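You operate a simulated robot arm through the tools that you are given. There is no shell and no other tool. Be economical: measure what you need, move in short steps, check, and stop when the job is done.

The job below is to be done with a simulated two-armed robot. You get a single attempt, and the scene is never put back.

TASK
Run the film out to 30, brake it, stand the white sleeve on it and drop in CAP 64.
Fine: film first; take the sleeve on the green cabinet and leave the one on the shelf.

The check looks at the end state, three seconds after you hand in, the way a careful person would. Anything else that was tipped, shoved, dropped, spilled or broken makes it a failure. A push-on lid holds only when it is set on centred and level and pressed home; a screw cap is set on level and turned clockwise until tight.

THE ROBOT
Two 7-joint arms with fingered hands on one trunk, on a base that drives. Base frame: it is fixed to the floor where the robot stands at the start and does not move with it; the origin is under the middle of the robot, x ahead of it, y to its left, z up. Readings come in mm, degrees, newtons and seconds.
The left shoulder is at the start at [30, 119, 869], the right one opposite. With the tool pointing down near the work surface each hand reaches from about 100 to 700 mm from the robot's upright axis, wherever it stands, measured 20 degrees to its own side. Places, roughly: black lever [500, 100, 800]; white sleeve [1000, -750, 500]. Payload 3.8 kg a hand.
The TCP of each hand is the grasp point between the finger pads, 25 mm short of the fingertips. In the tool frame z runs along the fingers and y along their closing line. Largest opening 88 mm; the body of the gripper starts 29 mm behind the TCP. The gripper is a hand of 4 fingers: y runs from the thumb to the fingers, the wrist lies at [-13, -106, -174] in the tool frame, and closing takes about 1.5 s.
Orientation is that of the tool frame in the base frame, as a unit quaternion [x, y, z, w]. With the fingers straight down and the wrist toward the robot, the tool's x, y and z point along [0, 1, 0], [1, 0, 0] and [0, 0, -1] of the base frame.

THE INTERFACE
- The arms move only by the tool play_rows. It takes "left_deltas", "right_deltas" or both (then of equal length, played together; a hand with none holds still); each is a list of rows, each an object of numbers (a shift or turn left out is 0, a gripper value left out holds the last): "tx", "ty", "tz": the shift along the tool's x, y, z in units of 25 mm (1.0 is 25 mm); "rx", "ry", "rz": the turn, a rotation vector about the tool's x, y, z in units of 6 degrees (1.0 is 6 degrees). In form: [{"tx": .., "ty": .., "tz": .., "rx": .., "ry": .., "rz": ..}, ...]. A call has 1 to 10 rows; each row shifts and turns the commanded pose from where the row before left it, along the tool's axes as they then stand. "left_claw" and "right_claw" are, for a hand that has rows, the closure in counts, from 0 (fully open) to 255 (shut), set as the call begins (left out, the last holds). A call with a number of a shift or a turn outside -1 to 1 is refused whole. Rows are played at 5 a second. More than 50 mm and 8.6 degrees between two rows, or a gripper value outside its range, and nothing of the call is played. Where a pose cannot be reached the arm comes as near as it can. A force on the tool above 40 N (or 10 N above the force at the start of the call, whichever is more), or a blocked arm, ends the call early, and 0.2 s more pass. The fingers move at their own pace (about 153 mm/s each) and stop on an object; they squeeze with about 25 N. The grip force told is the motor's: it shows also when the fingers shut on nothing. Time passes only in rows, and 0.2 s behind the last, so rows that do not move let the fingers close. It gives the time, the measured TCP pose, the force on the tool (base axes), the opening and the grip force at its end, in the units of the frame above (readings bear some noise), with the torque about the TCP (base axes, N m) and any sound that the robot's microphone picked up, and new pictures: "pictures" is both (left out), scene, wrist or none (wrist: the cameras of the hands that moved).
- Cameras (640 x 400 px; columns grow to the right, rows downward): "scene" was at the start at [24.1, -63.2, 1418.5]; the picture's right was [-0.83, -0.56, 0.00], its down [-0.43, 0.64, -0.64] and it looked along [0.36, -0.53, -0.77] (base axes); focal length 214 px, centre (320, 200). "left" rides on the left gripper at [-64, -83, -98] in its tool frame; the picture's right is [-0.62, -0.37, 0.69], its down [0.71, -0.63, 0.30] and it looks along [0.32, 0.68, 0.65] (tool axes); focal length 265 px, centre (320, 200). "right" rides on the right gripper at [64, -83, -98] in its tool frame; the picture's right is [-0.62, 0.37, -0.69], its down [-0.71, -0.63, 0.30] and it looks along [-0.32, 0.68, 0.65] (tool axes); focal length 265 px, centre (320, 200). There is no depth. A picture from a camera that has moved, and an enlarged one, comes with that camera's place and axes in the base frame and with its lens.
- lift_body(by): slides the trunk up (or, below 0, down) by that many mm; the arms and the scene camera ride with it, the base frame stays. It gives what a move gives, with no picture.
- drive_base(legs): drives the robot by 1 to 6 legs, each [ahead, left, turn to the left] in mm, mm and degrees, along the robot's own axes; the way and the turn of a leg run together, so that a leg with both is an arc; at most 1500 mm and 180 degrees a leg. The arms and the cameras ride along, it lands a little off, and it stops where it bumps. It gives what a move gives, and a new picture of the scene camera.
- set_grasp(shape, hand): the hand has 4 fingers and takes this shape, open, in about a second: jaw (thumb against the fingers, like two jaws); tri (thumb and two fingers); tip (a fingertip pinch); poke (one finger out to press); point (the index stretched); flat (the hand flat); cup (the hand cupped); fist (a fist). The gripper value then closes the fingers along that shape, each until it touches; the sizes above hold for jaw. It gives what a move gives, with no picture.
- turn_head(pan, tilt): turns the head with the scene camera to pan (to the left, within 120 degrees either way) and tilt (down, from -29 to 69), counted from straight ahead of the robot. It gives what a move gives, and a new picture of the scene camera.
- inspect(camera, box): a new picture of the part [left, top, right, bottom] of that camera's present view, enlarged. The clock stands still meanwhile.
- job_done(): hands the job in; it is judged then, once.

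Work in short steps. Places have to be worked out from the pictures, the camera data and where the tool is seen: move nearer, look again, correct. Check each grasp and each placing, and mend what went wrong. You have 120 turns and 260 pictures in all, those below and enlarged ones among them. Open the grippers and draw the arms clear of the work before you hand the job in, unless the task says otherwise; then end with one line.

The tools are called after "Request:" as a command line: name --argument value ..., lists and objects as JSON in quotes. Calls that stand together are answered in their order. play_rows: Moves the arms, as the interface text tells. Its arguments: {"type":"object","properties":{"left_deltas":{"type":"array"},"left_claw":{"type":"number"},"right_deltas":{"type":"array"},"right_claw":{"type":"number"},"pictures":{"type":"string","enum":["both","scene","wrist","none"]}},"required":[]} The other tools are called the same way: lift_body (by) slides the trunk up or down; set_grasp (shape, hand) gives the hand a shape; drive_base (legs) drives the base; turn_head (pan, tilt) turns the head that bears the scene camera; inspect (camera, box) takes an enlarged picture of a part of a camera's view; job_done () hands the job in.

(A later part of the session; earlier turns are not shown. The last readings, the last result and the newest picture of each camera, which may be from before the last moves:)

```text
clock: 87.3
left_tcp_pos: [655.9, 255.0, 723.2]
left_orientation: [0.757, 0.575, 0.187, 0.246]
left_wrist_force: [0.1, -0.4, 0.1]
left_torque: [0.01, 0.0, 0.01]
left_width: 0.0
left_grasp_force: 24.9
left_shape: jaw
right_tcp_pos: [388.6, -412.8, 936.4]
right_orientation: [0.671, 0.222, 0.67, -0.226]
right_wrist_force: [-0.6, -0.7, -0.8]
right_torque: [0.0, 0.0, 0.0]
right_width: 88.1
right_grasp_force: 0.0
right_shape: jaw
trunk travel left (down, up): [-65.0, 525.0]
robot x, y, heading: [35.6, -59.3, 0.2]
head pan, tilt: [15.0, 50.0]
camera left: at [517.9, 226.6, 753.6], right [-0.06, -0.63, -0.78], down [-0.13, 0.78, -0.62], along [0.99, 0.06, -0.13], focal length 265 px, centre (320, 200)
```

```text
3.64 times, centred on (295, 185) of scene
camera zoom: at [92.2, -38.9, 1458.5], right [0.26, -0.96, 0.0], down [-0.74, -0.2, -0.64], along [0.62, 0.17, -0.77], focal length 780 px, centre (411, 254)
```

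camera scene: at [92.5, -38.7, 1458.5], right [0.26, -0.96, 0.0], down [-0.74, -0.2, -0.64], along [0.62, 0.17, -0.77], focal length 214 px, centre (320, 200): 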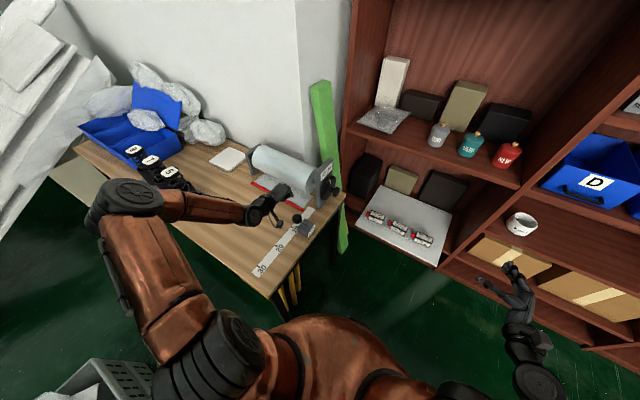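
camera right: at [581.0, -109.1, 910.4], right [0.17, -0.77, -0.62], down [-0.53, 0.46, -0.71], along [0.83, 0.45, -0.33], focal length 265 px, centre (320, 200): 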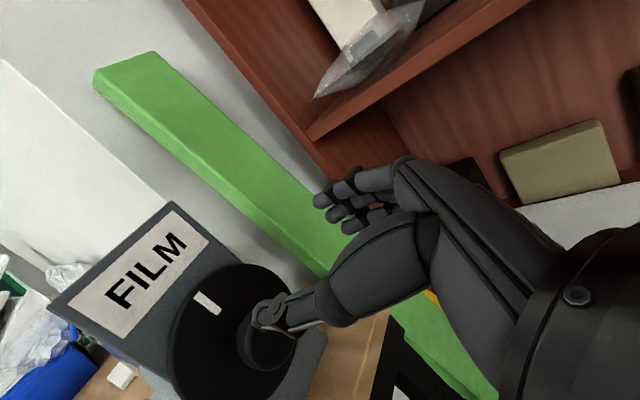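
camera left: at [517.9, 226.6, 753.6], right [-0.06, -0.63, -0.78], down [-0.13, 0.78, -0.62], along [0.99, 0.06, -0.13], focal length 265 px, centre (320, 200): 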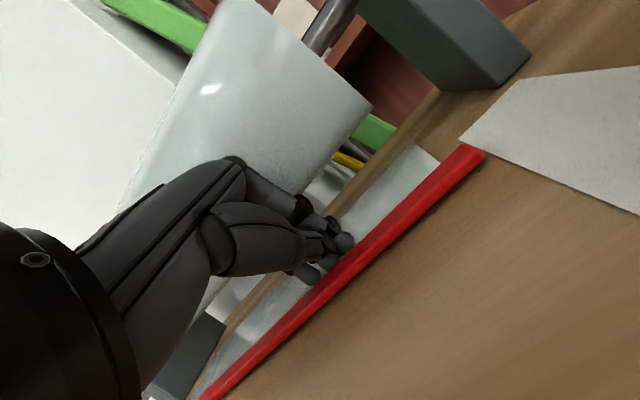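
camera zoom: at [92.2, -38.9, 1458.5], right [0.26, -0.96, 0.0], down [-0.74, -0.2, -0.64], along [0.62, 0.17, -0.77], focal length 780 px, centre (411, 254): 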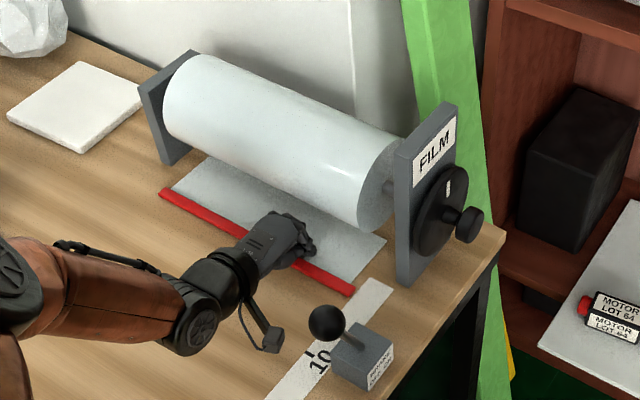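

Bar top is about z 700, tips at 703. I go 9 mm lower, then pull back 25 mm and look whether the bar follows.

Request:
play_rows --left_deltas '[{"ty": -0.21, "tz": 0.29}, {"ty": -0.4, "tz": -0.29}, {"ty": -0.4, "tz": -0.29}, {"ty": -0.2, "tz": -0.145}]' --pictures "wrist"

Request:
inspect --camera "scene" --box '[240, 130, 350, 240]'

```text
clock: 88.3
left_tcp_pos: [629.2, 260.3, 719.0]
left_orientation: [0.756, 0.574, 0.192, 0.25]
left_wrist_force: [12.1, -1.8, 24.9]
left_torque: [0.11, -0.8, -0.13]
left_width: 0.0
left_grasp_force: 25.1
left_shape: jaw
right_tcp_pos: [387.6, -414.3, 935.0]
right_orientation: [0.67, 0.223, 0.671, -0.226]
right_wrist_force: [0.2, 0.3, -0.4]
right_torque: [-0.01, -0.01, -0.03]
right_width: 87.9
right_grasp_force: 0.0
right_shape: jaw
trunk travel left (down, up): [-65.0, 525.0]
robot x, y, heading: [38.1, -58.3, 0.3]
head pan, tilt: [15.0, 50.0]
camera left: at [489.4, 232.3, 747.6], right [-0.05, -0.63, -0.78], down [-0.12, 0.78, -0.62], along [0.99, 0.06, -0.12], focal length 265 px, centre (320, 200)
```

left: 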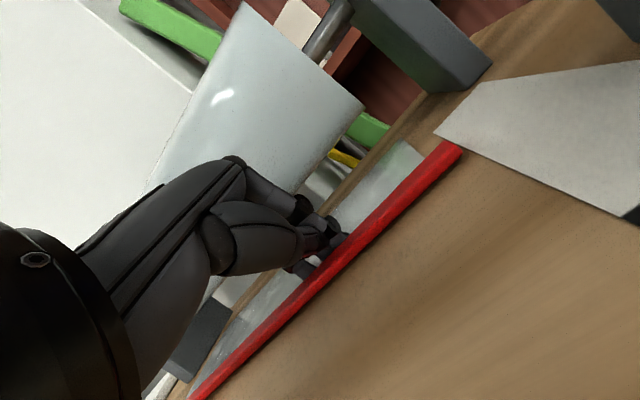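

```text
3.64 times, centred on (295, 185) of scene
camera zoom: at [90.7, -40.8, 1458.7], right [0.26, -0.97, 0.0], down [-0.74, -0.2, -0.64], along [0.62, 0.17, -0.77], focal length 780 px, centre (411, 254)
```

zoom: 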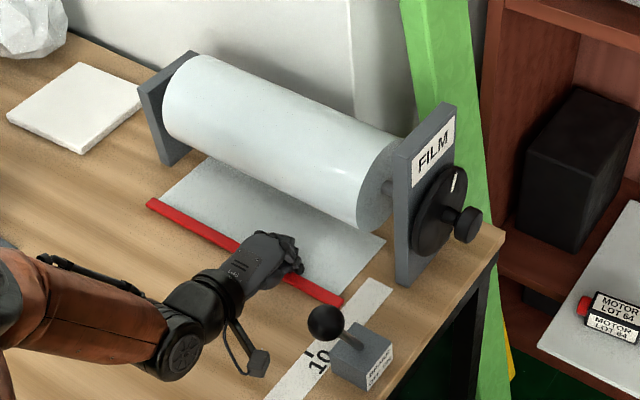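

The bar follows and the crank turns with it. I ease up 3 mm and pull 80 mm more.

Request:
play_rows --left_deltas '[{"ty": 0.06, "tz": -0.09}, {"ty": -0.52, "tz": -0.376}, {"ty": -0.52, "tz": -0.376}, {"ty": -0.52, "tz": -0.376}, {"ty": -0.52, "tz": -0.376}, {"ty": -0.52, "tz": -0.376}]' --pictures "none"

Request:
inspect --camera "scene" --box '[200, 130, 360, 290]'

```text
clock: 89.7
left_tcp_pos: [550.4, 281.6, 718.7]
left_orientation: [0.757, 0.574, 0.19, 0.248]
left_wrist_force: [8.2, -3.0, 23.0]
left_torque: [0.07, -0.68, -0.16]
left_width: 0.1
left_grasp_force: 24.6
left_shape: jaw
right_tcp_pos: [388.7, -414.5, 936.2]
right_orientation: [0.671, 0.223, 0.67, -0.227]
right_wrist_force: [0.1, -0.4, -0.5]
right_torque: [-0.01, 0.01, 0.01]
right_width: 87.8
right_grasp_force: 0.0
right_shape: jaw
trunk travel left (down, up): [-65.0, 525.0]
robot x, y, heading: [40.9, -61.1, 0.1]
head pan, tilt: [15.0, 50.0]
```

```text
2.50 times, centred on (280, 210) of scene
camera zoom: at [90.9, -40.3, 1458.6], right [0.26, -0.96, 0.0], down [-0.74, -0.2, -0.64], along [0.62, 0.17, -0.77], focal length 536 px, centre (420, 175)
```

zoom: 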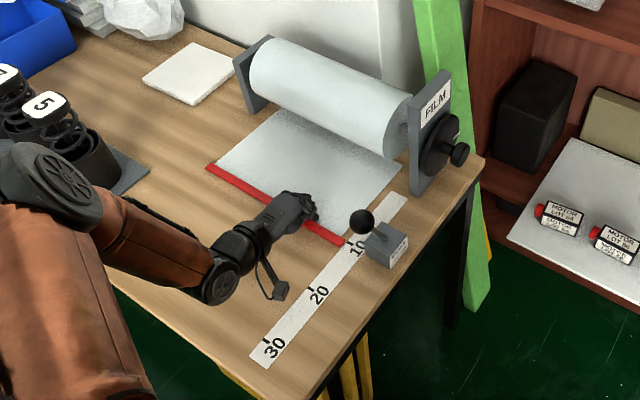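

The bar reads about 10. I pull another 100 mm.

Request:
play_rows --left_deltas '[{"ty": -0.52, "tz": -0.376}, {"ty": -0.52, "tz": -0.376}, {"ty": -0.52, "tz": -0.376}, {"ty": -0.52, "tz": -0.376}, {"ty": -0.52, "tz": -0.376}, {"ty": -0.52, "tz": -0.376}]' --pictures "none"

Request:
inspect --camera "scene" --box '[200, 130, 360, 290]'

```text
clock: 91.1
left_tcp_pos: [458.7, 307.1, 719.9]
left_orientation: [0.757, 0.574, 0.19, 0.25]
left_wrist_force: [8.8, -3.8, 26.8]
left_torque: [0.06, -0.8, -0.22]
left_width: 0.1
left_grasp_force: 25.3
left_shape: jaw
right_tcp_pos: [389.2, -413.8, 936.7]
right_orientation: [0.671, 0.222, 0.67, -0.227]
right_wrist_force: [-0.1, 0.6, 0.6]
right_torque: [-0.01, 0.0, 0.03]
right_width: 87.7
right_grasp_force: 0.0
right_shape: jaw
trunk travel left (down, up): [-65.0, 525.0]
robot x, y, heading: [39.8, -60.9, 0.5]
head pan, tilt: [15.0, 50.0]
```

```text
2.50 times, centred on (280, 210) of scene
camera zoom: at [91.1, -40.7, 1458.6], right [0.26, -0.96, 0.0], down [-0.74, -0.2, -0.64], along [0.62, 0.17, -0.77], focal length 536 px, centre (420, 175)
```

zoom: 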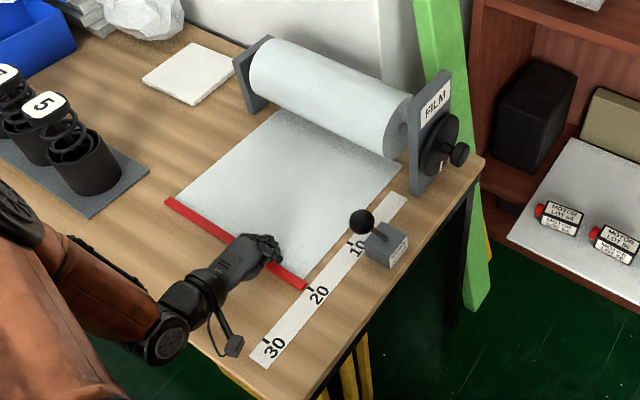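

The bar is at 20. I pull 80 mm more, then fine-tune.

Request:
play_rows --left_deltas '[{"ty": -0.52, "tz": -0.376}, {"ty": -0.52, "tz": -0.376}, {"ty": -0.52, "tz": -0.376}, {"ty": -0.52, "tz": -0.376}, {"ty": -0.52, "tz": -0.376}]' --pictures "none"

Request:
inspect --camera "scene" --box '[240, 210, 320, 290]'

```text
clock: 92.3
left_tcp_pos: [381.3, 330.0, 718.6]
left_orientation: [0.757, 0.574, 0.19, 0.248]
left_wrist_force: [9.4, -0.2, 26.9]
left_torque: [0.16, -0.81, 0.0]
left_width: 0.0
left_grasp_force: 25.8
left_shape: jaw
right_tcp_pos: [387.6, -412.2, 936.3]
right_orientation: [0.671, 0.222, 0.67, -0.227]
right_wrist_force: [-0.5, 0.5, 0.1]
right_torque: [0.01, -0.03, -0.04]
right_width: 88.0
right_grasp_force: 0.1
right_shape: jaw
trunk travel left (down, up): [-65.0, 525.0]
robot x, y, heading: [38.3, -61.6, 0.2]
head pan, tilt: [15.0, 50.0]
```

```text
5.00 times, centred on (280, 250) of scene
camera zoom: at [91.4, -40.7, 1458.6], right [0.26, -0.96, 0.0], down [-0.74, -0.2, -0.64], along [0.62, 0.17, -0.77], focal length 1072 px, centre (520, -50)
```

zoom: 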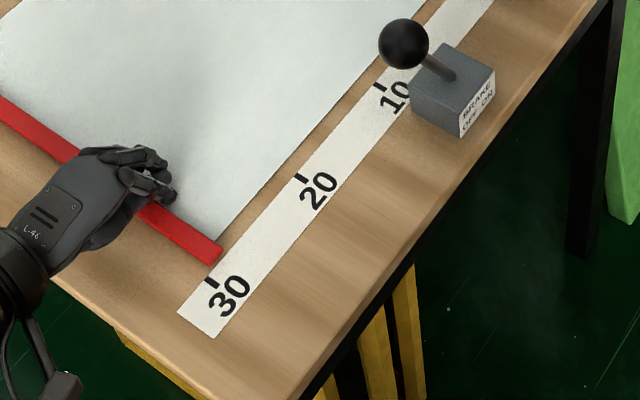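

Front edge is about 8 mm short of the 30 tick (bar ~12 mm wide). I pull 10 mm more.

Request:
play_rows --left_deltas '[{"ty": -0.16, "tz": -0.12}, {"ty": -0.16, "tz": -0.12}]' --pictures "none"

Request:
inspect --camera "scene" --box '[240, 220, 300, 280]'

```text
clock: 92.9
left_tcp_pos: [370.6, 332.1, 718.5]
left_orientation: [0.757, 0.575, 0.19, 0.248]
left_wrist_force: [9.7, -1.3, 24.9]
left_torque: [0.16, -0.8, 0.01]
left_width: 0.0
left_grasp_force: 24.8
left_shape: jaw
right_tcp_pos: [389.1, -414.3, 935.3]
right_orientation: [0.671, 0.222, 0.67, -0.227]
right_wrist_force: [0.4, 0.0, 0.4]
right_torque: [-0.01, -0.01, 0.01]
right_width: 88.0
right_grasp_force: 0.0
right_shape: jaw
trunk travel left (down, up): [-65.0, 525.0]
robot x, y, heading: [35.6, -58.7, 0.0]
head pan, tilt: [15.0, 50.0]
```

```text
6.67 times, centred on (270, 250) of scene
camera zoom: at [91.7, -40.9, 1458.6], right [0.26, -0.96, 0.0], down [-0.74, -0.2, -0.64], along [0.62, 0.17, -0.77], focal length 1430 px, centre (653, -133)
```

zoom: 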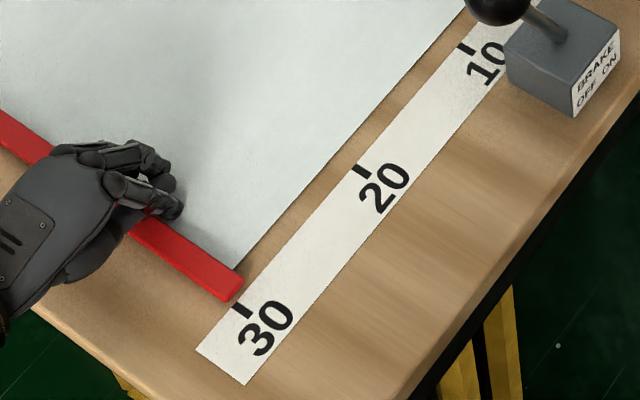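

Front edge is right at 30; I add 2 mm so the tick falls within the bar, then slide the fingers off it forward and lift away.

Request:
play_rows --left_deltas '[{"ty": -0.065, "tz": -0.047}, {}, {"ty": 0.2, "tz": 0.15}, {"ty": 0.59, "tz": -0.81}, {"ty": 0.59, "tz": -0.81}, {"ty": 0.59, "tz": -0.81}, {"ty": 0.59, "tz": -0.81}]' --pictures "none"

Request:
inspect --camera "scene" --box '[240, 190, 320, 280]'

```text
clock: 94.5
left_tcp_pos: [373.5, 332.4, 817.3]
left_orientation: [0.758, 0.575, 0.187, 0.246]
left_wrist_force: [0.8, 0.3, -0.3]
left_torque: [0.0, 0.01, -0.01]
left_width: 0.1
left_grasp_force: 25.5
left_shape: jaw
right_tcp_pos: [388.8, -412.9, 935.3]
right_orientation: [0.671, 0.223, 0.67, -0.226]
right_wrist_force: [0.2, 0.6, 0.0]
right_torque: [-0.01, 0.03, -0.02]
right_width: 88.0
right_grasp_force: 0.1
right_shape: jaw
trunk travel left (down, up): [-65.0, 525.0]
robot x, y, heading: [41.8, -61.6, 0.4]
head pan, tilt: [15.0, 50.0]
```

```text
4.44 times, centred on (280, 235) of scene
camera zoom: at [92.0, -39.1, 1458.5], right [0.26, -0.96, 0.0], down [-0.74, -0.2, -0.64], along [0.62, 0.17, -0.77], focal length 953 px, centre (498, 44)
```

zoom: 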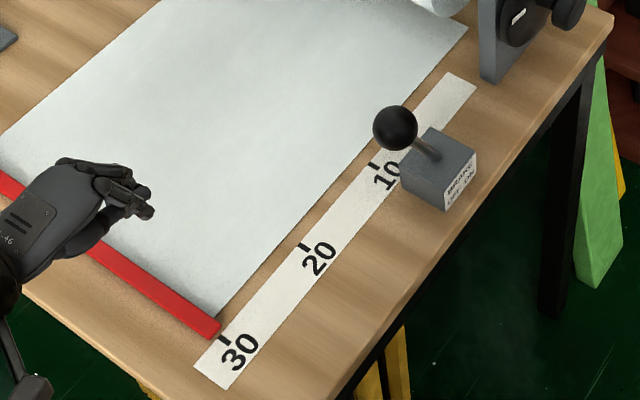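

Film holds at 30. Lever label reads OFF (near) → ON (far); the ball at ≈(482,150,847) leans toward OFF. I line the closed left hand up behind the ball.

Request:
play_rows --left_deltas '[{"tx": -0.973, "ty": 0.11, "tz": -0.15}, {"tx": -0.973, "ty": 0.11, "tz": -0.15}, {"tx": -0.973, "ty": 0.11, "tz": -0.15}, {"tx": -0.973, "ty": 0.11, "tz": -0.15}, {"tx": -0.973, "ty": 0.11, "tz": -0.15}, {"tx": -0.973, "ty": 0.11, "tz": -0.15}, {"ty": 0.7, "tz": 0.51}, {"ty": 0.7, "tz": 0.51}, {"ty": 0.7, "tz": 0.51}]' --pictures "both"

Request:
inspect --camera "scene" --box '[240, 170, 340, 270]'

```text
clock: 96.5
left_tcp_pos: [411.3, 195.1, 825.3]
left_orientation: [0.758, 0.576, 0.186, 0.245]
left_wrist_force: [0.2, 0.2, 0.1]
left_torque: [0.0, 0.01, -0.04]
left_width: 0.2
left_grasp_force: 24.5
left_shape: jaw
left hand out of reach, approached as far as the arm can: row 5, 6
right_tcp_pos: [388.7, -414.2, 936.2]
right_orientation: [0.672, 0.222, 0.67, -0.226]
right_wrist_force: [1.2, 0.5, 0.6]
right_torque: [0.02, 0.0, 0.03]
right_width: 88.0
right_grasp_force: 0.0
right_shape: jaw
trunk travel left (down, up): [-65.0, 525.0]
robot x, y, heading: [36.6, -56.3, 0.1]
head pan, tilt: [15.0, 50.0]
camera scene: at [92.4, -39.0, 1458.5], right [0.26, -0.96, 0.0], down [-0.74, -0.2, -0.64], along [0.62, 0.17, -0.77], focal length 214 px, centre (320, 200)
camera left: at [273.2, 167.1, 855.3], right [-0.06, -0.63, -0.78], down [-0.13, 0.78, -0.62], along [0.99, 0.06, -0.13], focal length 265 px, centre (320, 200)
```

scene: 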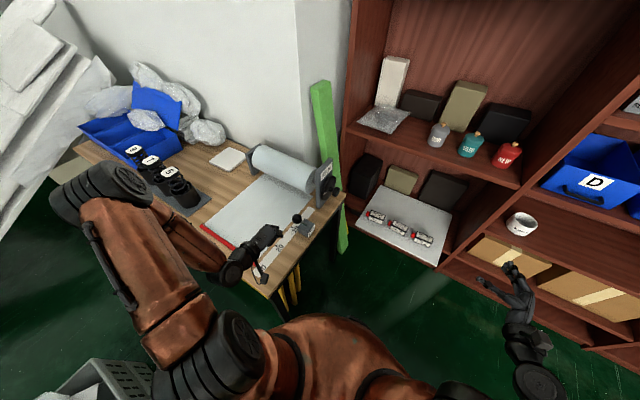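
left: 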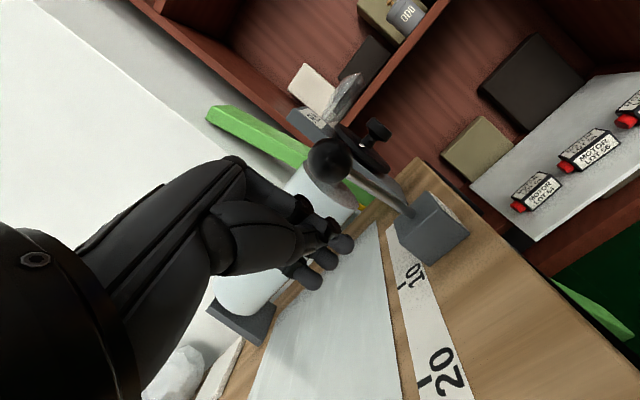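

```text
4.00 times, centred on (290, 220) of scene
camera zoom: at [92.4, -39.0, 1458.5], right [0.26, -0.96, 0.0], down [-0.74, -0.2, -0.64], along [0.62, 0.17, -0.77], focal length 858 px, centre (440, 120)
```

zoom: 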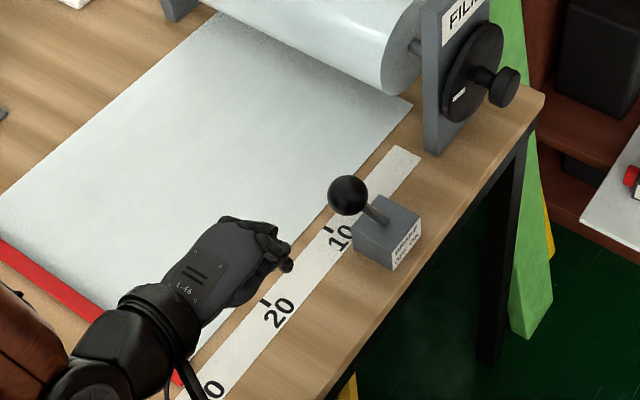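

Ball confirmed at (482,150,845). I align and push it forward about 115 mm toward ON.

Request:
play_rows --left_deltas '[{"tx": -0.96, "ty": 0.5, "tz": -0.7}, {"ty": 0.647, "tz": 0.47}, {"ty": 0.647, "tz": 0.47}, {"ty": 0.647, "tz": 0.47}, {"ty": 0.647, "tz": 0.47}, {"ty": 0.647, "tz": 0.47}]' --pictures "wrist"

Request:
inspect --camera "scene" --box '[240, 170, 340, 270]'

```text
clock: 97.9
left_tcp_pos: [505.5, 149.2, 842.1]
left_orientation: [0.758, 0.576, 0.187, 0.245]
left_wrist_force: [0.0, 0.3, 0.5]
left_torque: [-0.01, -0.01, 0.01]
left_width: 0.3
left_grasp_force: 25.1
left_shape: jaw
left hand out of reach, approached as far as the arm can: row 1
right_tcp_pos: [388.4, -412.0, 936.5]
right_orientation: [0.672, 0.223, 0.669, -0.226]
right_wrist_force: [-0.5, 0.2, 0.8]
right_torque: [0.01, -0.02, 0.01]
right_width: 87.9
right_grasp_force: 0.1
right_shape: jaw
trunk travel left (down, up): [-65.0, 525.0]
robot x, y, heading: [41.2, -61.1, 0.1]
head pan, tilt: [15.0, 50.0]
camera left: at [367.2, 120.9, 874.1], right [-0.06, -0.63, -0.78], down [-0.13, 0.78, -0.62], along [0.99, 0.06, -0.13], focal length 265 px, centre (320, 200)
```

left: 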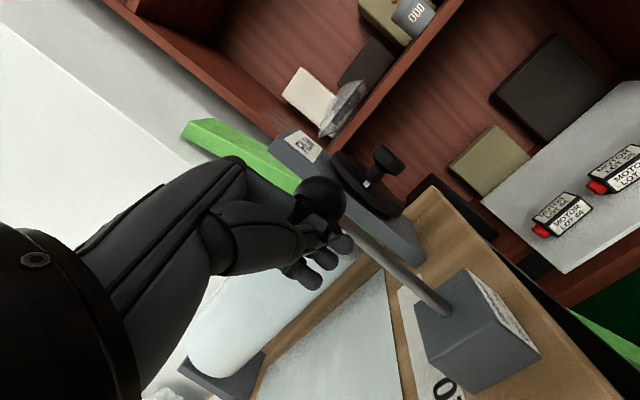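

```text
4.00 times, centred on (290, 220) of scene
camera zoom: at [92.4, -39.0, 1458.5], right [0.26, -0.96, 0.0], down [-0.74, -0.2, -0.64], along [0.62, 0.17, -0.77], focal length 858 px, centre (440, 120)
```

zoom: 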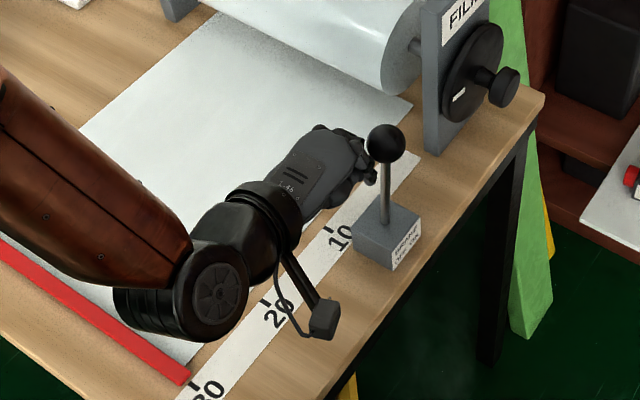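

The lever is upright now; I keep pushing toward ON.

Request:
play_rows --left_deltas '[{"ty": 0.647, "tz": 0.47}, {"ty": 0.647, "tz": 0.47}, {"ty": 0.647, "tz": 0.47}]' --pictures "wrist"

Request:
inspect --camera "scene" --box '[240, 170, 340, 270]'

```text
clock: 98.7
left_tcp_pos: [548.5, 141.8, 837.9]
left_orientation: [0.756, 0.581, 0.184, 0.238]
left_wrist_force: [-9.7, 8.5, -2.3]
left_torque: [0.03, 0.04, 0.06]
left_width: 0.1
left_grasp_force: 25.4
left_shape: jaw
right_tcp_pos: [388.9, -410.5, 935.8]
right_orientation: [0.671, 0.224, 0.67, -0.228]
right_wrist_force: [0.1, -0.7, 0.1]
right_torque: [-0.01, 0.0, 0.04]
right_width: 87.7
right_grasp_force: 0.0
right_shape: jaw
trunk travel left (down, up): [-65.0, 525.0]
robot x, y, heading: [34.9, -58.6, 0.5]
head pan, tilt: [15.0, 50.0]
stopped in row 3 (left hand): the force on the tool passed its limit at 51 N (the readings are from after the stop); the commanded pose is now the measured one
camera left: at [409.5, 112.1, 871.5], right [-0.07, -0.62, -0.78], down [-0.15, 0.78, -0.61], along [0.99, 0.07, -0.14], focal length 265 px, centre (320, 200)
```

left: 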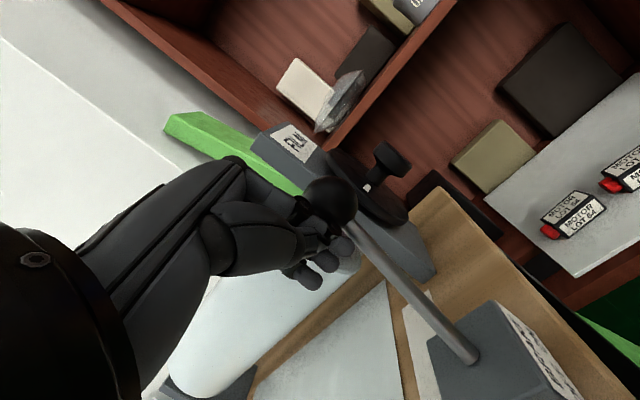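

```text
4.00 times, centred on (290, 220) of scene
camera zoom: at [90.3, -37.9, 1458.5], right [0.27, -0.96, 0.0], down [-0.74, -0.2, -0.64], along [0.62, 0.17, -0.77], focal length 858 px, centre (440, 120)
```

zoom: 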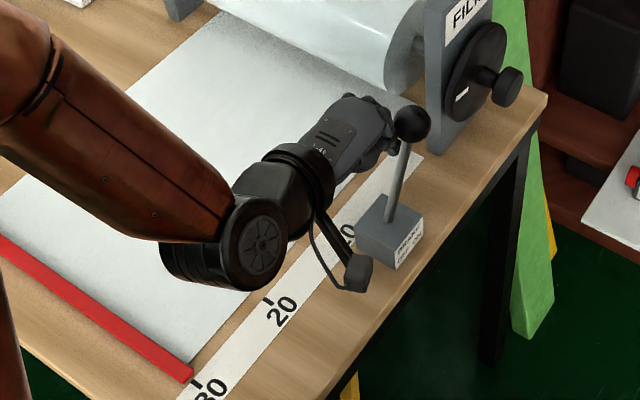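

Force stop suggests the end of travel. I back the hand off and inspect the lever.

Request:
play_rows --left_deltas '[{"ty": -0.647, "tz": -0.47}, {"ty": -0.647, "tz": -0.47}, {"ty": -0.647, "tz": -0.47}]' --pictures "wrist"

Request:
inspect --camera "scene" --box '[240, 170, 340, 270]'

```text
clock: 99.5
left_tcp_pos: [492.2, 153.1, 841.1]
left_orientation: [0.758, 0.578, 0.183, 0.241]
left_wrist_force: [-0.6, -0.1, 0.2]
left_torque: [0.0, -0.01, 0.02]
left_width: 0.0
left_grasp_force: 24.1
left_shape: jaw
right_tcp_pos: [387.8, -411.9, 936.3]
right_orientation: [0.671, 0.223, 0.669, -0.227]
right_wrist_force: [0.0, 0.6, 0.2]
right_torque: [0.03, -0.01, 0.02]
right_width: 87.6
right_grasp_force: 0.1
right_shape: jaw
trunk travel left (down, up): [-65.0, 525.0]
robot x, y, heading: [35.1, -58.4, 0.3]
head pan, tilt: [15.0, 50.0]
camera left: at [353.1, 125.6, 873.5], right [-0.07, -0.62, -0.78], down [-0.14, 0.78, -0.61], along [0.99, 0.07, -0.14], focal length 265 px, centre (320, 200)
```

left: 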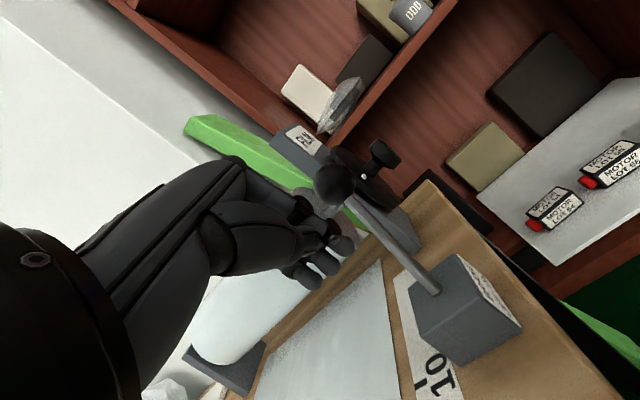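

```text
4.00 times, centred on (290, 220) of scene
camera zoom: at [91.5, -38.6, 1458.5], right [0.26, -0.96, 0.0], down [-0.74, -0.2, -0.64], along [0.62, 0.17, -0.77], focal length 858 px, centre (440, 120)
```

zoom: 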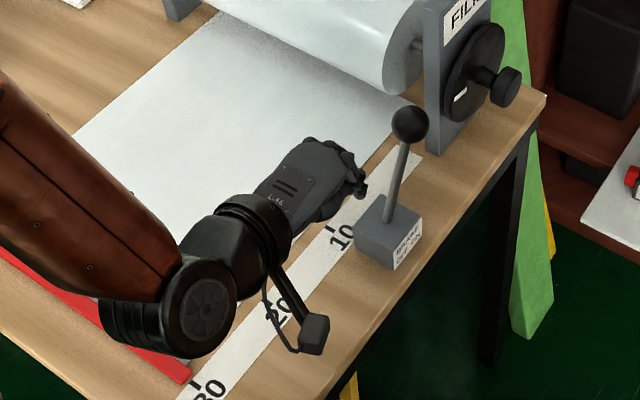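

The lever stays at ON. I stow the left hand up and back and turn the right hand fingers-down, in one go.

Request:
play_rows --left_deltas '[{"tz": -1}, {"tz": -1}, {"tz": -1}, {"tz": -1}, {"tz": -1}, {"tz": -1}, {"tz": -1}, {}]' --right_deltas '[{"rx": 0.406, "ry": -0.812, "rz": -0.406}, {"rx": 0.406, "ry": -0.812, "rz": -0.406}, {"rx": 0.406, "ry": -0.812, "rz": -0.406}, {"rx": 0.406, "ry": -0.812, "rz": -0.406}, {"rx": 0.406, "ry": -0.812, "rz": -0.406}, {"rx": 0.406, "ry": -0.812, "rz": -0.406}, {"rx": 0.406, "ry": -0.812, "rz": -0.406}, {"rx": 0.406, "ry": -0.812, "rz": -0.406}]' --pictures "none"

Request:
play_rows --left_deltas '[{"rx": 0.75}, {"rx": 0.75}, {"rx": 0.75}, {"rx": 0.75}, {"rx": 0.75}, {"rx": 0.75}, {"rx": 0.75}, {"rx": 0.75}, {}]' --right_deltas '[{"rx": 0.406, "ry": -0.812, "rz": -0.406}, {"rx": 0.406, "ry": -0.812, "rz": -0.406}, {"rx": 0.406, "ry": -0.812, "rz": -0.406}, {"rx": 0.406, "ry": -0.812, "rz": -0.406}, {"rx": 0.406, "ry": -0.812, "rz": -0.406}, {"rx": 0.406, "ry": -0.812, "rz": -0.406}, {"rx": 0.406, "ry": -0.812, "rz": -0.406}, {"rx": 0.406, "ry": -0.812, "rz": -0.406}, {"rx": 0.406, "ry": -0.812, "rz": -0.406}]' --pictures "none"

Request:
drive_base --legs '[[0, 0, -104]]'

```text
clock: 101.3
left_tcp_pos: [434.2, 207.8, 978.2]
left_orientation: [0.758, 0.578, 0.183, 0.24]
left_wrist_force: [0.0, -1.0, 0.1]
left_torque: [0.04, -0.02, -0.01]
left_width: 0.1
left_grasp_force: 24.9
left_shape: jaw
left hand out of reach, approached as far as the arm can: row 4, 5, 6, 7
right_tcp_pos: [389.7, -411.2, 936.1]
right_orientation: [0.761, 0.501, 0.391, -0.133]
right_wrist_force: [-0.3, 0.7, -0.1]
right_torque: [0.02, 0.01, -0.03]
right_width: 88.0
right_grasp_force: 0.1
right_shape: jaw
trunk travel left (down, up): [-65.0, 525.0]
robot x, y, heading: [36.4, -60.8, 0.4]
head pan, tilt: [15.0, 50.0]
```

```text
clock: 103.3
left_tcp_pos: [434.9, 208.3, 978.2]
left_orientation: [0.794, 0.608, -0.004, -0.004]
left_wrist_force: [0.1, -0.4, -0.7]
left_torque: [0.0, 0.03, 0.01]
left_width: 0.1
left_grasp_force: 24.7
left_shape: jaw
right_tcp_pos: [390.3, -410.8, 937.2]
right_orientation: [0.706, 0.709, -0.001, -0.002]
right_wrist_force: [0.7, 0.1, -0.3]
right_torque: [0.01, 0.02, 0.02]
right_width: 87.9
right_grasp_force: 0.0
right_shape: jaw
trunk travel left (down, up): [-65.0, 525.0]
robot x, y, heading: [35.8, -60.2, 0.4]
head pan, tilt: [15.0, 50.0]
```

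```text
clock: 108.1
left_tcp_pos: [200.2, -509.8, 977.9]
left_orientation: [0.968, -0.25, 0.0, -0.007]
left_wrist_force: [-0.2, 0.2, 0.4]
left_torque: [-0.01, -0.02, 0.01]
left_width: 0.2
left_grasp_force: 24.4
left_shape: jaw
right_tcp_pos: [-391.8, -317.9, 936.8]
right_orientation: [0.993, -0.119, 0.002, -0.002]
right_wrist_force: [0.5, -0.3, -0.5]
right_torque: [-0.01, -0.01, 0.01]
right_width: 87.9
right_grasp_force: 0.1
right_shape: jaw
trunk travel left (down, up): [-65.0, 525.0]
robot x, y, heading: [37.4, -60.1, -103.4]
head pan, tilt: [15.0, 50.0]
camera scene: at [43.7, -116.5, 1458.5], right [-1.0, -0.03, 0.0], down [-0.02, 0.77, -0.64], along [0.02, -0.64, -0.77], focal length 214 px, centre (320, 200)
```

scene: 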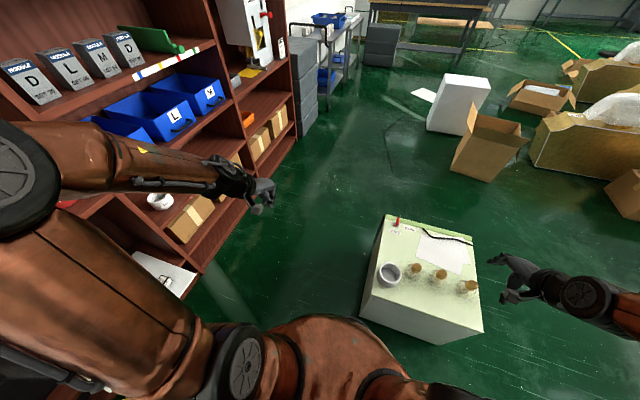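

Good view of the cabinet. I enlarge it.

Request:
inspect --camera "scene" --box '[360, 210, 490, 320]'

Request:
turn_head --pan -20 --tilt 50

```text
3.64 times, centred on (425, 265) of scene
camera zoom: at [43.7, -116.5, 1458.5], right [-1.0, -0.03, 0.0], down [-0.02, 0.77, -0.64], along [0.02, -0.64, -0.77], focal length 780 px, centre (-62, -36)
```

zoom: 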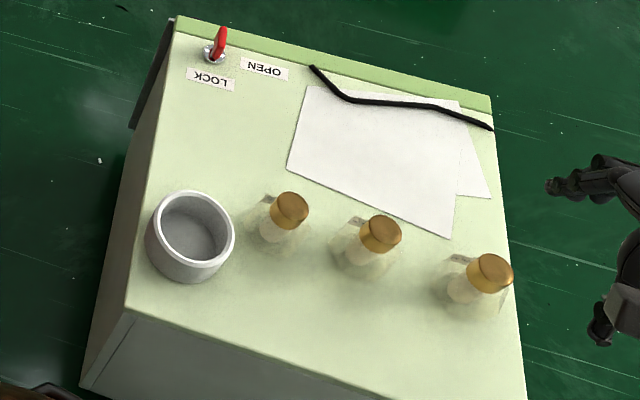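

```text
clock: 109.1
left_tcp_pos: [200.5, -509.5, 977.4]
left_orientation: [0.968, -0.252, 0.0, -0.006]
left_wrist_force: [0.1, -0.3, 0.8]
left_torque: [0.01, 0.04, 0.01]
left_width: 0.1
left_grasp_force: 25.3
left_shape: jaw
right_tcp_pos: [-389.9, -316.9, 935.0]
right_orientation: [0.993, -0.118, 0.003, -0.001]
right_wrist_force: [-0.2, 0.7, -0.2]
right_torque: [0.0, 0.01, 0.03]
right_width: 87.8
right_grasp_force: 0.1
right_shape: jaw
trunk travel left (down, up): [-65.0, 525.0]
robot x, y, heading: [40.2, -63.9, -103.6]
head pan, tilt: [-20.0, 50.0]
camera scene: at [-0.7, -103.8, 1458.5], right [-0.83, 0.55, 0.0], down [0.42, 0.64, -0.64], along [-0.35, -0.54, -0.77], focal length 214 px, centre (320, 200)
```

scene: 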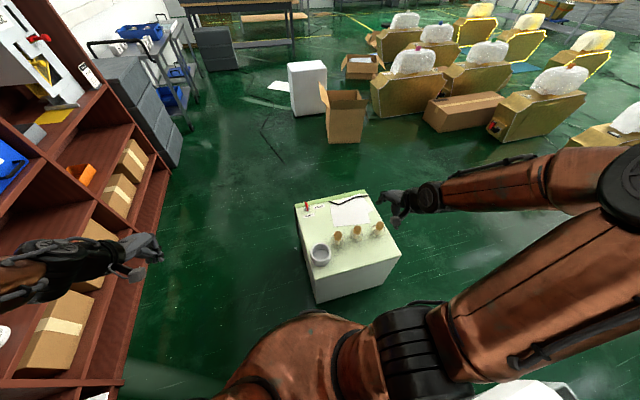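

Request:
inspect --camera "right" --box '[0, 0, 640, 400]'

Request:
inspect --camera "scene" --box '[290, 180, 410, 270]'

```text
1.00 times, centred on (320, 200) of right (not enlarged: the box is as wide or as high as the picture)
camera zoom: at [-307.7, -250.9, 1034.6], right [-0.69, -0.21, 0.69], down [-0.54, 0.78, -0.31], along [-0.47, -0.59, -0.66], focal length 265 px, centre (320, 200)
```

zoom: 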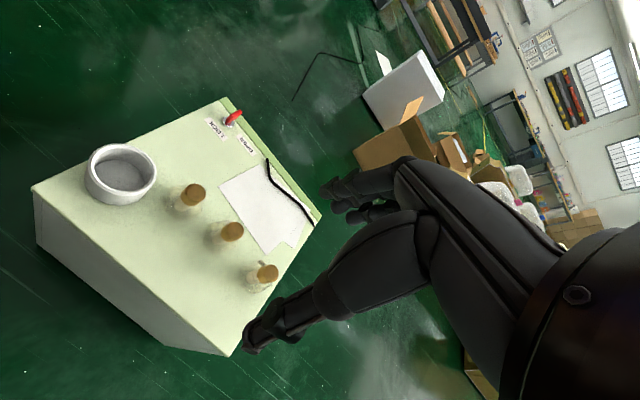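

```text
4.44 times, centred on (350, 225) of scene
camera zoom: at [-0.7, -103.8, 1458.5], right [-0.83, 0.55, 0.0], down [0.42, 0.64, -0.64], along [-0.35, -0.54, -0.77], focal length 953 px, centre (187, 89)
```

zoom: 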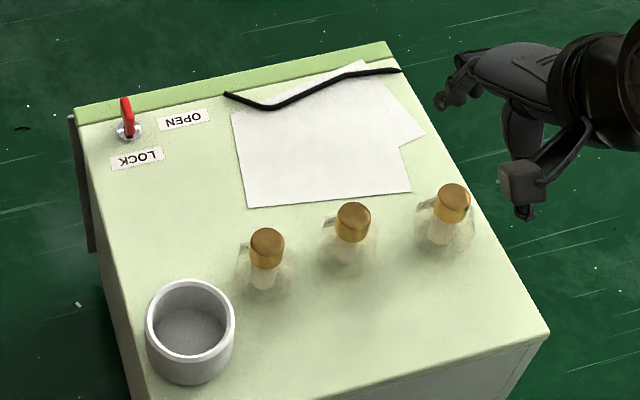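

Sleeve rim centre triangulates to (−256,−494,514), OD ≈ 98 mm. Now I enlarge the vials to look for labels.

Request:
inspect --camera "right" --box '[150, 160, 310, 300]'

Request:
inspect --camera "scene" --box '[325, 212, 395, 252]'

```text
2.86 times, centred on (230, 230) of right
camera zoom: at [-307.7, -250.9, 1034.6], right [-0.69, -0.21, 0.69], down [-0.54, 0.78, -0.31], along [-0.47, -0.59, -0.66], focal length 758 px, centre (577, 114)
```

zoom: 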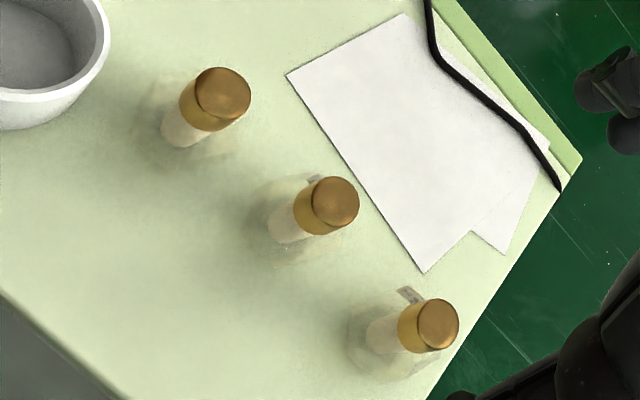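

```text
9.14 times, centred on (360, 232) of scene
camera zoom: at [-0.7, -103.8, 1458.5], right [-0.83, 0.55, 0.0], down [0.42, 0.64, -0.64], along [-0.35, -0.54, -0.77], focal length 1961 px, centre (-46, -93)
```

zoom: 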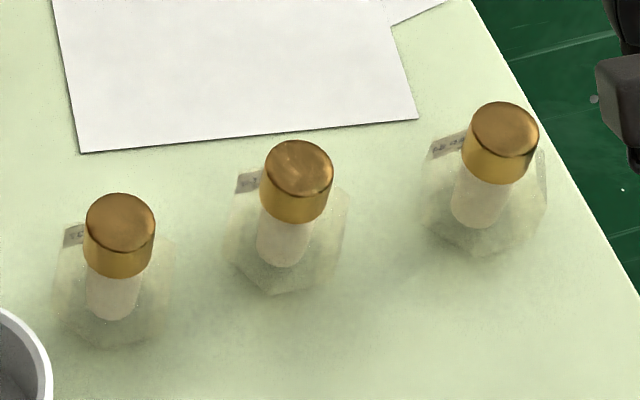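

Labels face the far side of the cabinet. I drive around to its far-right side where both sleeve and vials will be in front.

Request:
drive_base --legs '[[240, 243, 0], [528, 54, 0], [0, 0, -116.5]]'

```text
clock: 118.8
left_tcp_pos: [-332.5, -827.9, 977.3]
left_orientation: [-0.299, 0.954, -0.006, 0.002]
left_wrist_force: [0.6, -0.1, 0.3]
left_torque: [0.01, 0.01, -0.03]
left_width: 0.1
left_grasp_force: 25.2
left_shape: jaw
right_tcp_pos: [99.3, -381.3, 935.8]
right_orientation: [-0.426, 0.905, -0.003, -0.002]
right_wrist_force: [0.5, 0.5, -0.4]
right_torque: [0.03, 0.0, 0.02]
right_width: 87.9
right_grasp_force: 0.0
right_shape: jaw
trunk travel left (down, up): [-65.0, 525.0]
robot x, y, heading: [144.6, -875.5, 140.5]
head pan, tilt: [-20.0, 50.0]
camera scene: at [120.8, -823.0, 1458.5], right [0.86, 0.51, 0.0], down [0.39, -0.66, -0.64], along [-0.33, 0.55, -0.77], focal length 214 px, centre (320, 200)
```

scene: 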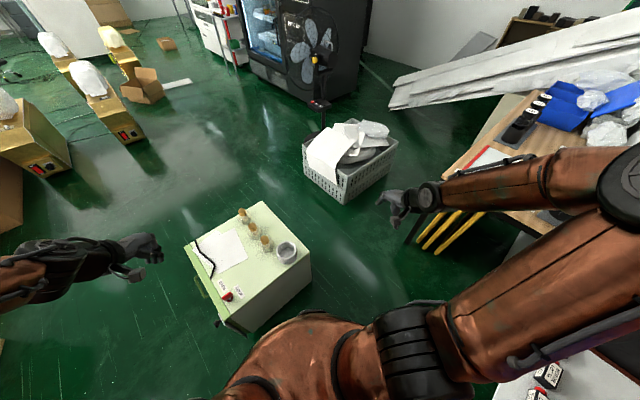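

Request:
inspect --camera "scene" --box '[220, 200, 310, 270]'

Request:
inspect --camera "left" --box '[0, 0, 640, 400]'

```text
5.71 times, centred on (265, 235) of scene
camera zoom: at [120.8, -823.0, 1458.5], right [0.86, 0.51, 0.0], down [0.39, -0.66, -0.64], along [-0.33, 0.55, -0.77], focal length 1226 px, centre (634, 0)
```

zoom: 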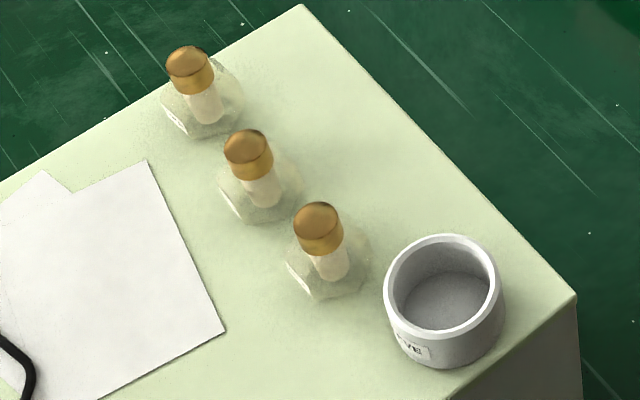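

```text
1.00 times, centred on (320, 200) of left (not enlarged: the box is as wide or as high as the picture)
camera zoom: at [-234.1, -857.7, 1077.1], right [0.72, 0.04, -0.69], down [-0.22, -0.93, -0.3], along [-0.65, 0.37, -0.66], focal length 265 px, centre (320, 200)
```

zoom: 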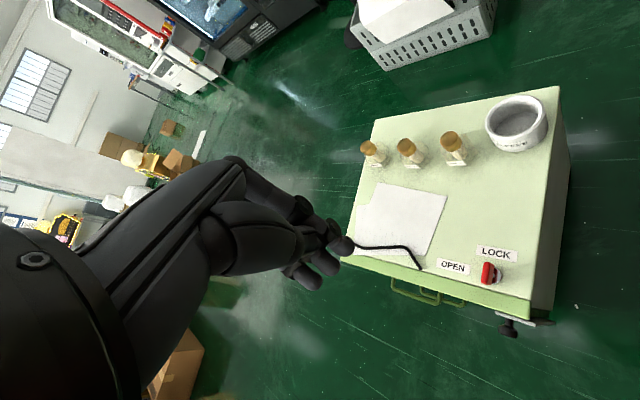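

The left wrist camera sees the label side; I enlarge it.

Request:
inspect --camera "left" --box '[350, 120, 480, 190]'

```text
4.92 times, centred on (415, 155) of left
camera zoom: at [-234.1, -857.7, 1077.1], right [0.72, 0.04, -0.69], down [-0.22, -0.93, -0.3], along [-0.65, 0.37, -0.66], focal length 1307 px, centre (-148, 422)
```

zoom: 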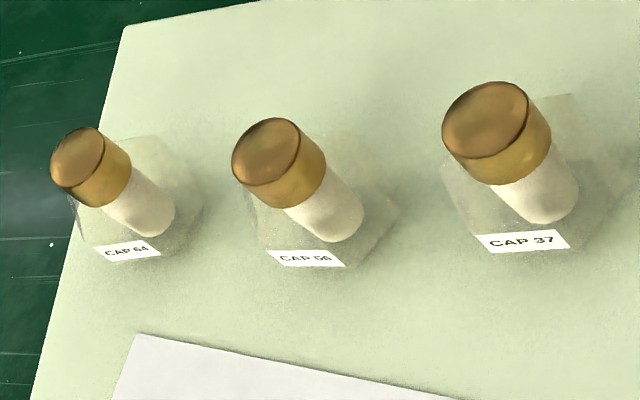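

CAP 64 is the vial farthest from the sleeve, at (−585,−446), top z≈547; sleeve at (−258,−496). From the north side at about (−200,−60), heading −115°, the left hand can take the sleeve and the right hand the cap. I drive there.

Request:
drive_base --legs '[[289, -437, 0], [288, -66, 0], [208, 94, 0], [0, 0, 104.5]]'

Request:
turn_head --pan 0 --tilt 60

```text
clock: 129.2
left_tcp_pos: [-132.4, -537.4, 976.7]
left_orientation: [0.935, -0.353, 0.002, -0.006]
left_wrist_force: [0.9, -0.5, -0.3]
left_torque: [0.05, -0.02, 0.02]
left_width: 0.0
left_grasp_force: 24.6
left_shape: jaw
right_tcp_pos: [-668.0, -224.2, 936.1]
right_orientation: [0.975, -0.223, 0.003, 0.0]
right_wrist_force: [-0.7, -0.8, 0.0]
right_torque: [0.02, 0.02, -0.05]
right_width: 87.7
right_grasp_force: 0.0
right_shape: jaw
trunk travel left (down, up): [-65.0, 525.0]
robot x, y, heading: [-193.0, -65.0, -115.8]
head pan, tilt: [-20.0, 50.0]
camera scene: at [-242.3, -97.1, 1458.5], right [-0.7, 0.72, 0.0], down [0.55, 0.53, -0.64], along [-0.46, -0.45, -0.77], focal length 214 px, centre (320, 200)
```

scene: 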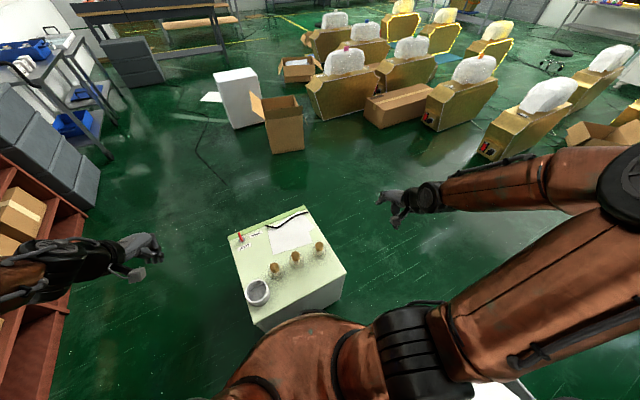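

```text
clock: 130.0
left_tcp_pos: [-131.2, -536.8, 977.6]
left_orientation: [0.935, -0.354, 0.002, -0.006]
left_wrist_force: [0.4, 0.7, -0.2]
left_torque: [0.01, -0.03, 0.03]
left_width: 0.1
left_grasp_force: 24.9
left_shape: jaw
right_tcp_pos: [-668.8, -224.0, 935.3]
right_orientation: [0.975, -0.223, 0.003, -0.001]
right_wrist_force: [0.0, -0.3, 0.6]
right_torque: [0.03, 0.04, -0.01]
right_width: 87.7
right_grasp_force: 0.1
right_shape: jaw
trunk travel left (down, up): [-65.0, 525.0]
robot x, y, heading: [-196.7, -61.7, -115.7]
head pan, tilt: [0.0, 60.0]
camera scene: at [-216.2, -103.4, 1445.9], right [-0.9, 0.44, 0.0], down [0.38, 0.78, -0.5], along [-0.22, -0.45, -0.87], focal length 214 px, centre (320, 200)
```

scene: 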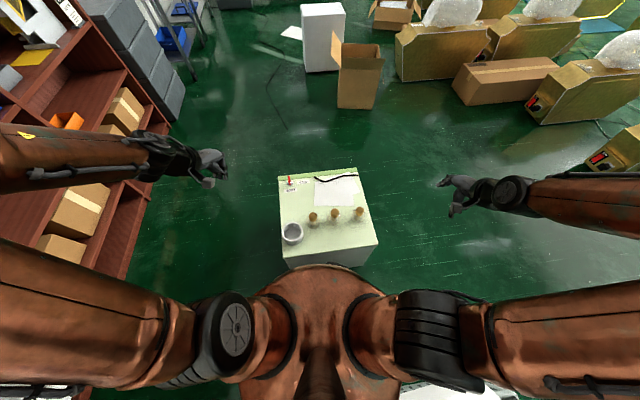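

Request:
inspect --camera "scene" --box '[270, 160, 390, 270]'

```text
3.64 times, centred on (330, 215) of scene
camera zoom: at [-216.2, -103.4, 1445.9], right [-0.9, 0.44, 0.0], down [0.38, 0.78, -0.5], along [-0.22, -0.45, -0.87], focal length 780 px, centre (284, 146)
```

zoom: 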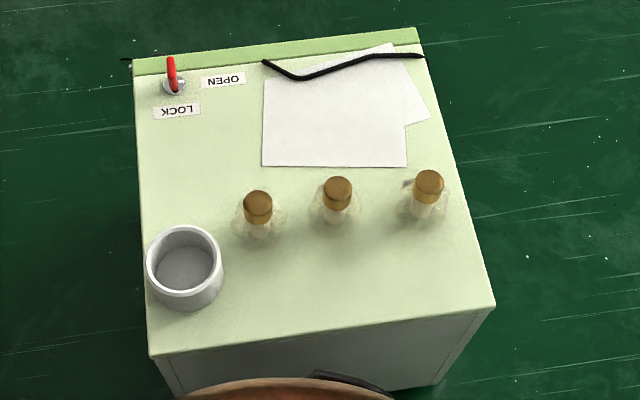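

Positions agree. I bring the left hand over the sleeve (yawed to grip its far wall, thumb inside) and the right hand over CAP 64, staying high.

Request:
play_rows --left_deltas '[{"rz": -0.867, "tz": 1}, {"rz": -0.867, "tz": 1}, {"rz": -0.867, "tz": 1}, {"rz": -0.867, "tz": 1}, {"rz": -0.867, "tz": 1}, {"rz": -0.867, "tz": 1}, {"tx": -1, "tz": 1}, {"tx": -1, "tz": 1}, {"tx": -1, "tz": 1}, {"tx": -1, "tz": 1}]' --right_deltas '[{"tx": 0.68, "ty": 0.64, "tz": 0.8}, {"tx": 0.68, "ty": 0.64, "tz": 0.8}, {"tx": 0.68, "ty": 0.64, "tz": 0.8}, {"tx": 0.68, "ty": 0.64, "tz": 0.8}, {"tx": 0.68, "ty": 0.64, "tz": 0.8}, {"tx": 0.68, "ty": 0.64, "tz": 0.8}, {"tx": 0.68, "ty": 0.64, "tz": 0.8}, {"tx": 0.68, "ty": 0.64, "tz": 0.8}, {"tx": 0.68, "ty": 0.64, "tz": 0.8}, {"tx": 0.68, "ty": 0.64, "tz": 0.8}]' --left_claw 80 --right_claw 50 --pictures "both"

```text
clock: 132.2
left_tcp_pos: [-227.5, -515.7, 727.4]
left_orientation: [0.996, -0.088, 0.004, -0.006]
left_wrist_force: [-0.7, -0.5, -0.1]
left_torque: [-0.04, 0.0, 0.0]
left_width: 60.3
left_grasp_force: 0.0
left_shape: jaw
right_tcp_pos: [-584.4, -443.5, 736.9]
right_orientation: [0.975, -0.223, 0.003, -0.001]
right_wrist_force: [-0.6, -0.1, -0.1]
right_torque: [0.01, -0.04, 0.0]
right_width: 71.2
right_grasp_force: 0.0
right_shape: jaw
trunk travel left (down, up): [-65.0, 525.0]
robot x, y, heading: [-191.4, -62.1, -115.9]
head pan, tilt: [0.0, 60.0]
camera scene: at [-216.8, -104.1, 1445.9], right [-0.9, 0.43, 0.0], down [0.38, 0.78, -0.5], along [-0.22, -0.45, -0.87], focal length 214 px, centre (320, 200)
camera right: at [-489.0, -394.6, 835.3], right [-0.72, -0.06, 0.69], down [-0.37, 0.88, -0.31], along [-0.59, -0.47, -0.66], focal length 265 px, centre (320, 200)
camera left: at [-278.5, -422.8, 825.6], right [-0.54, 0.48, -0.69], down [0.82, 0.5, -0.29], along [0.2, -0.72, -0.66], focal length 265 px, centre (320, 200)
```

scene: 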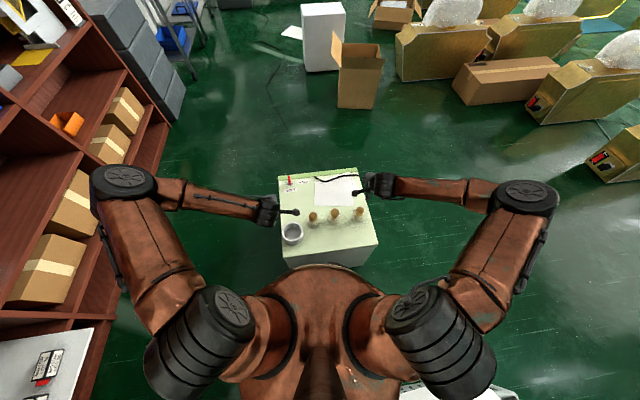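
right: 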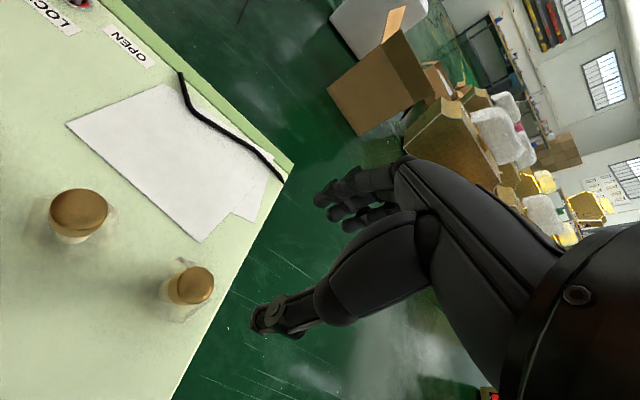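
left: 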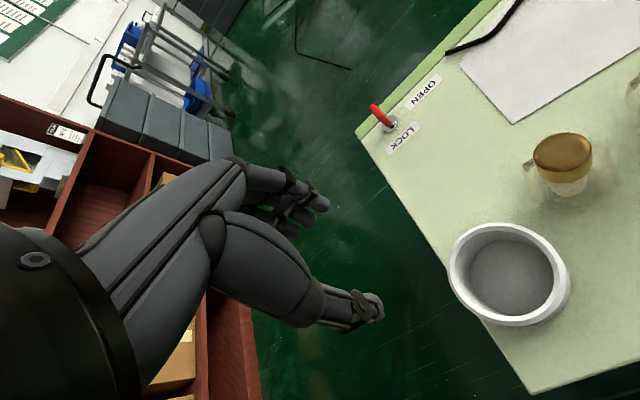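

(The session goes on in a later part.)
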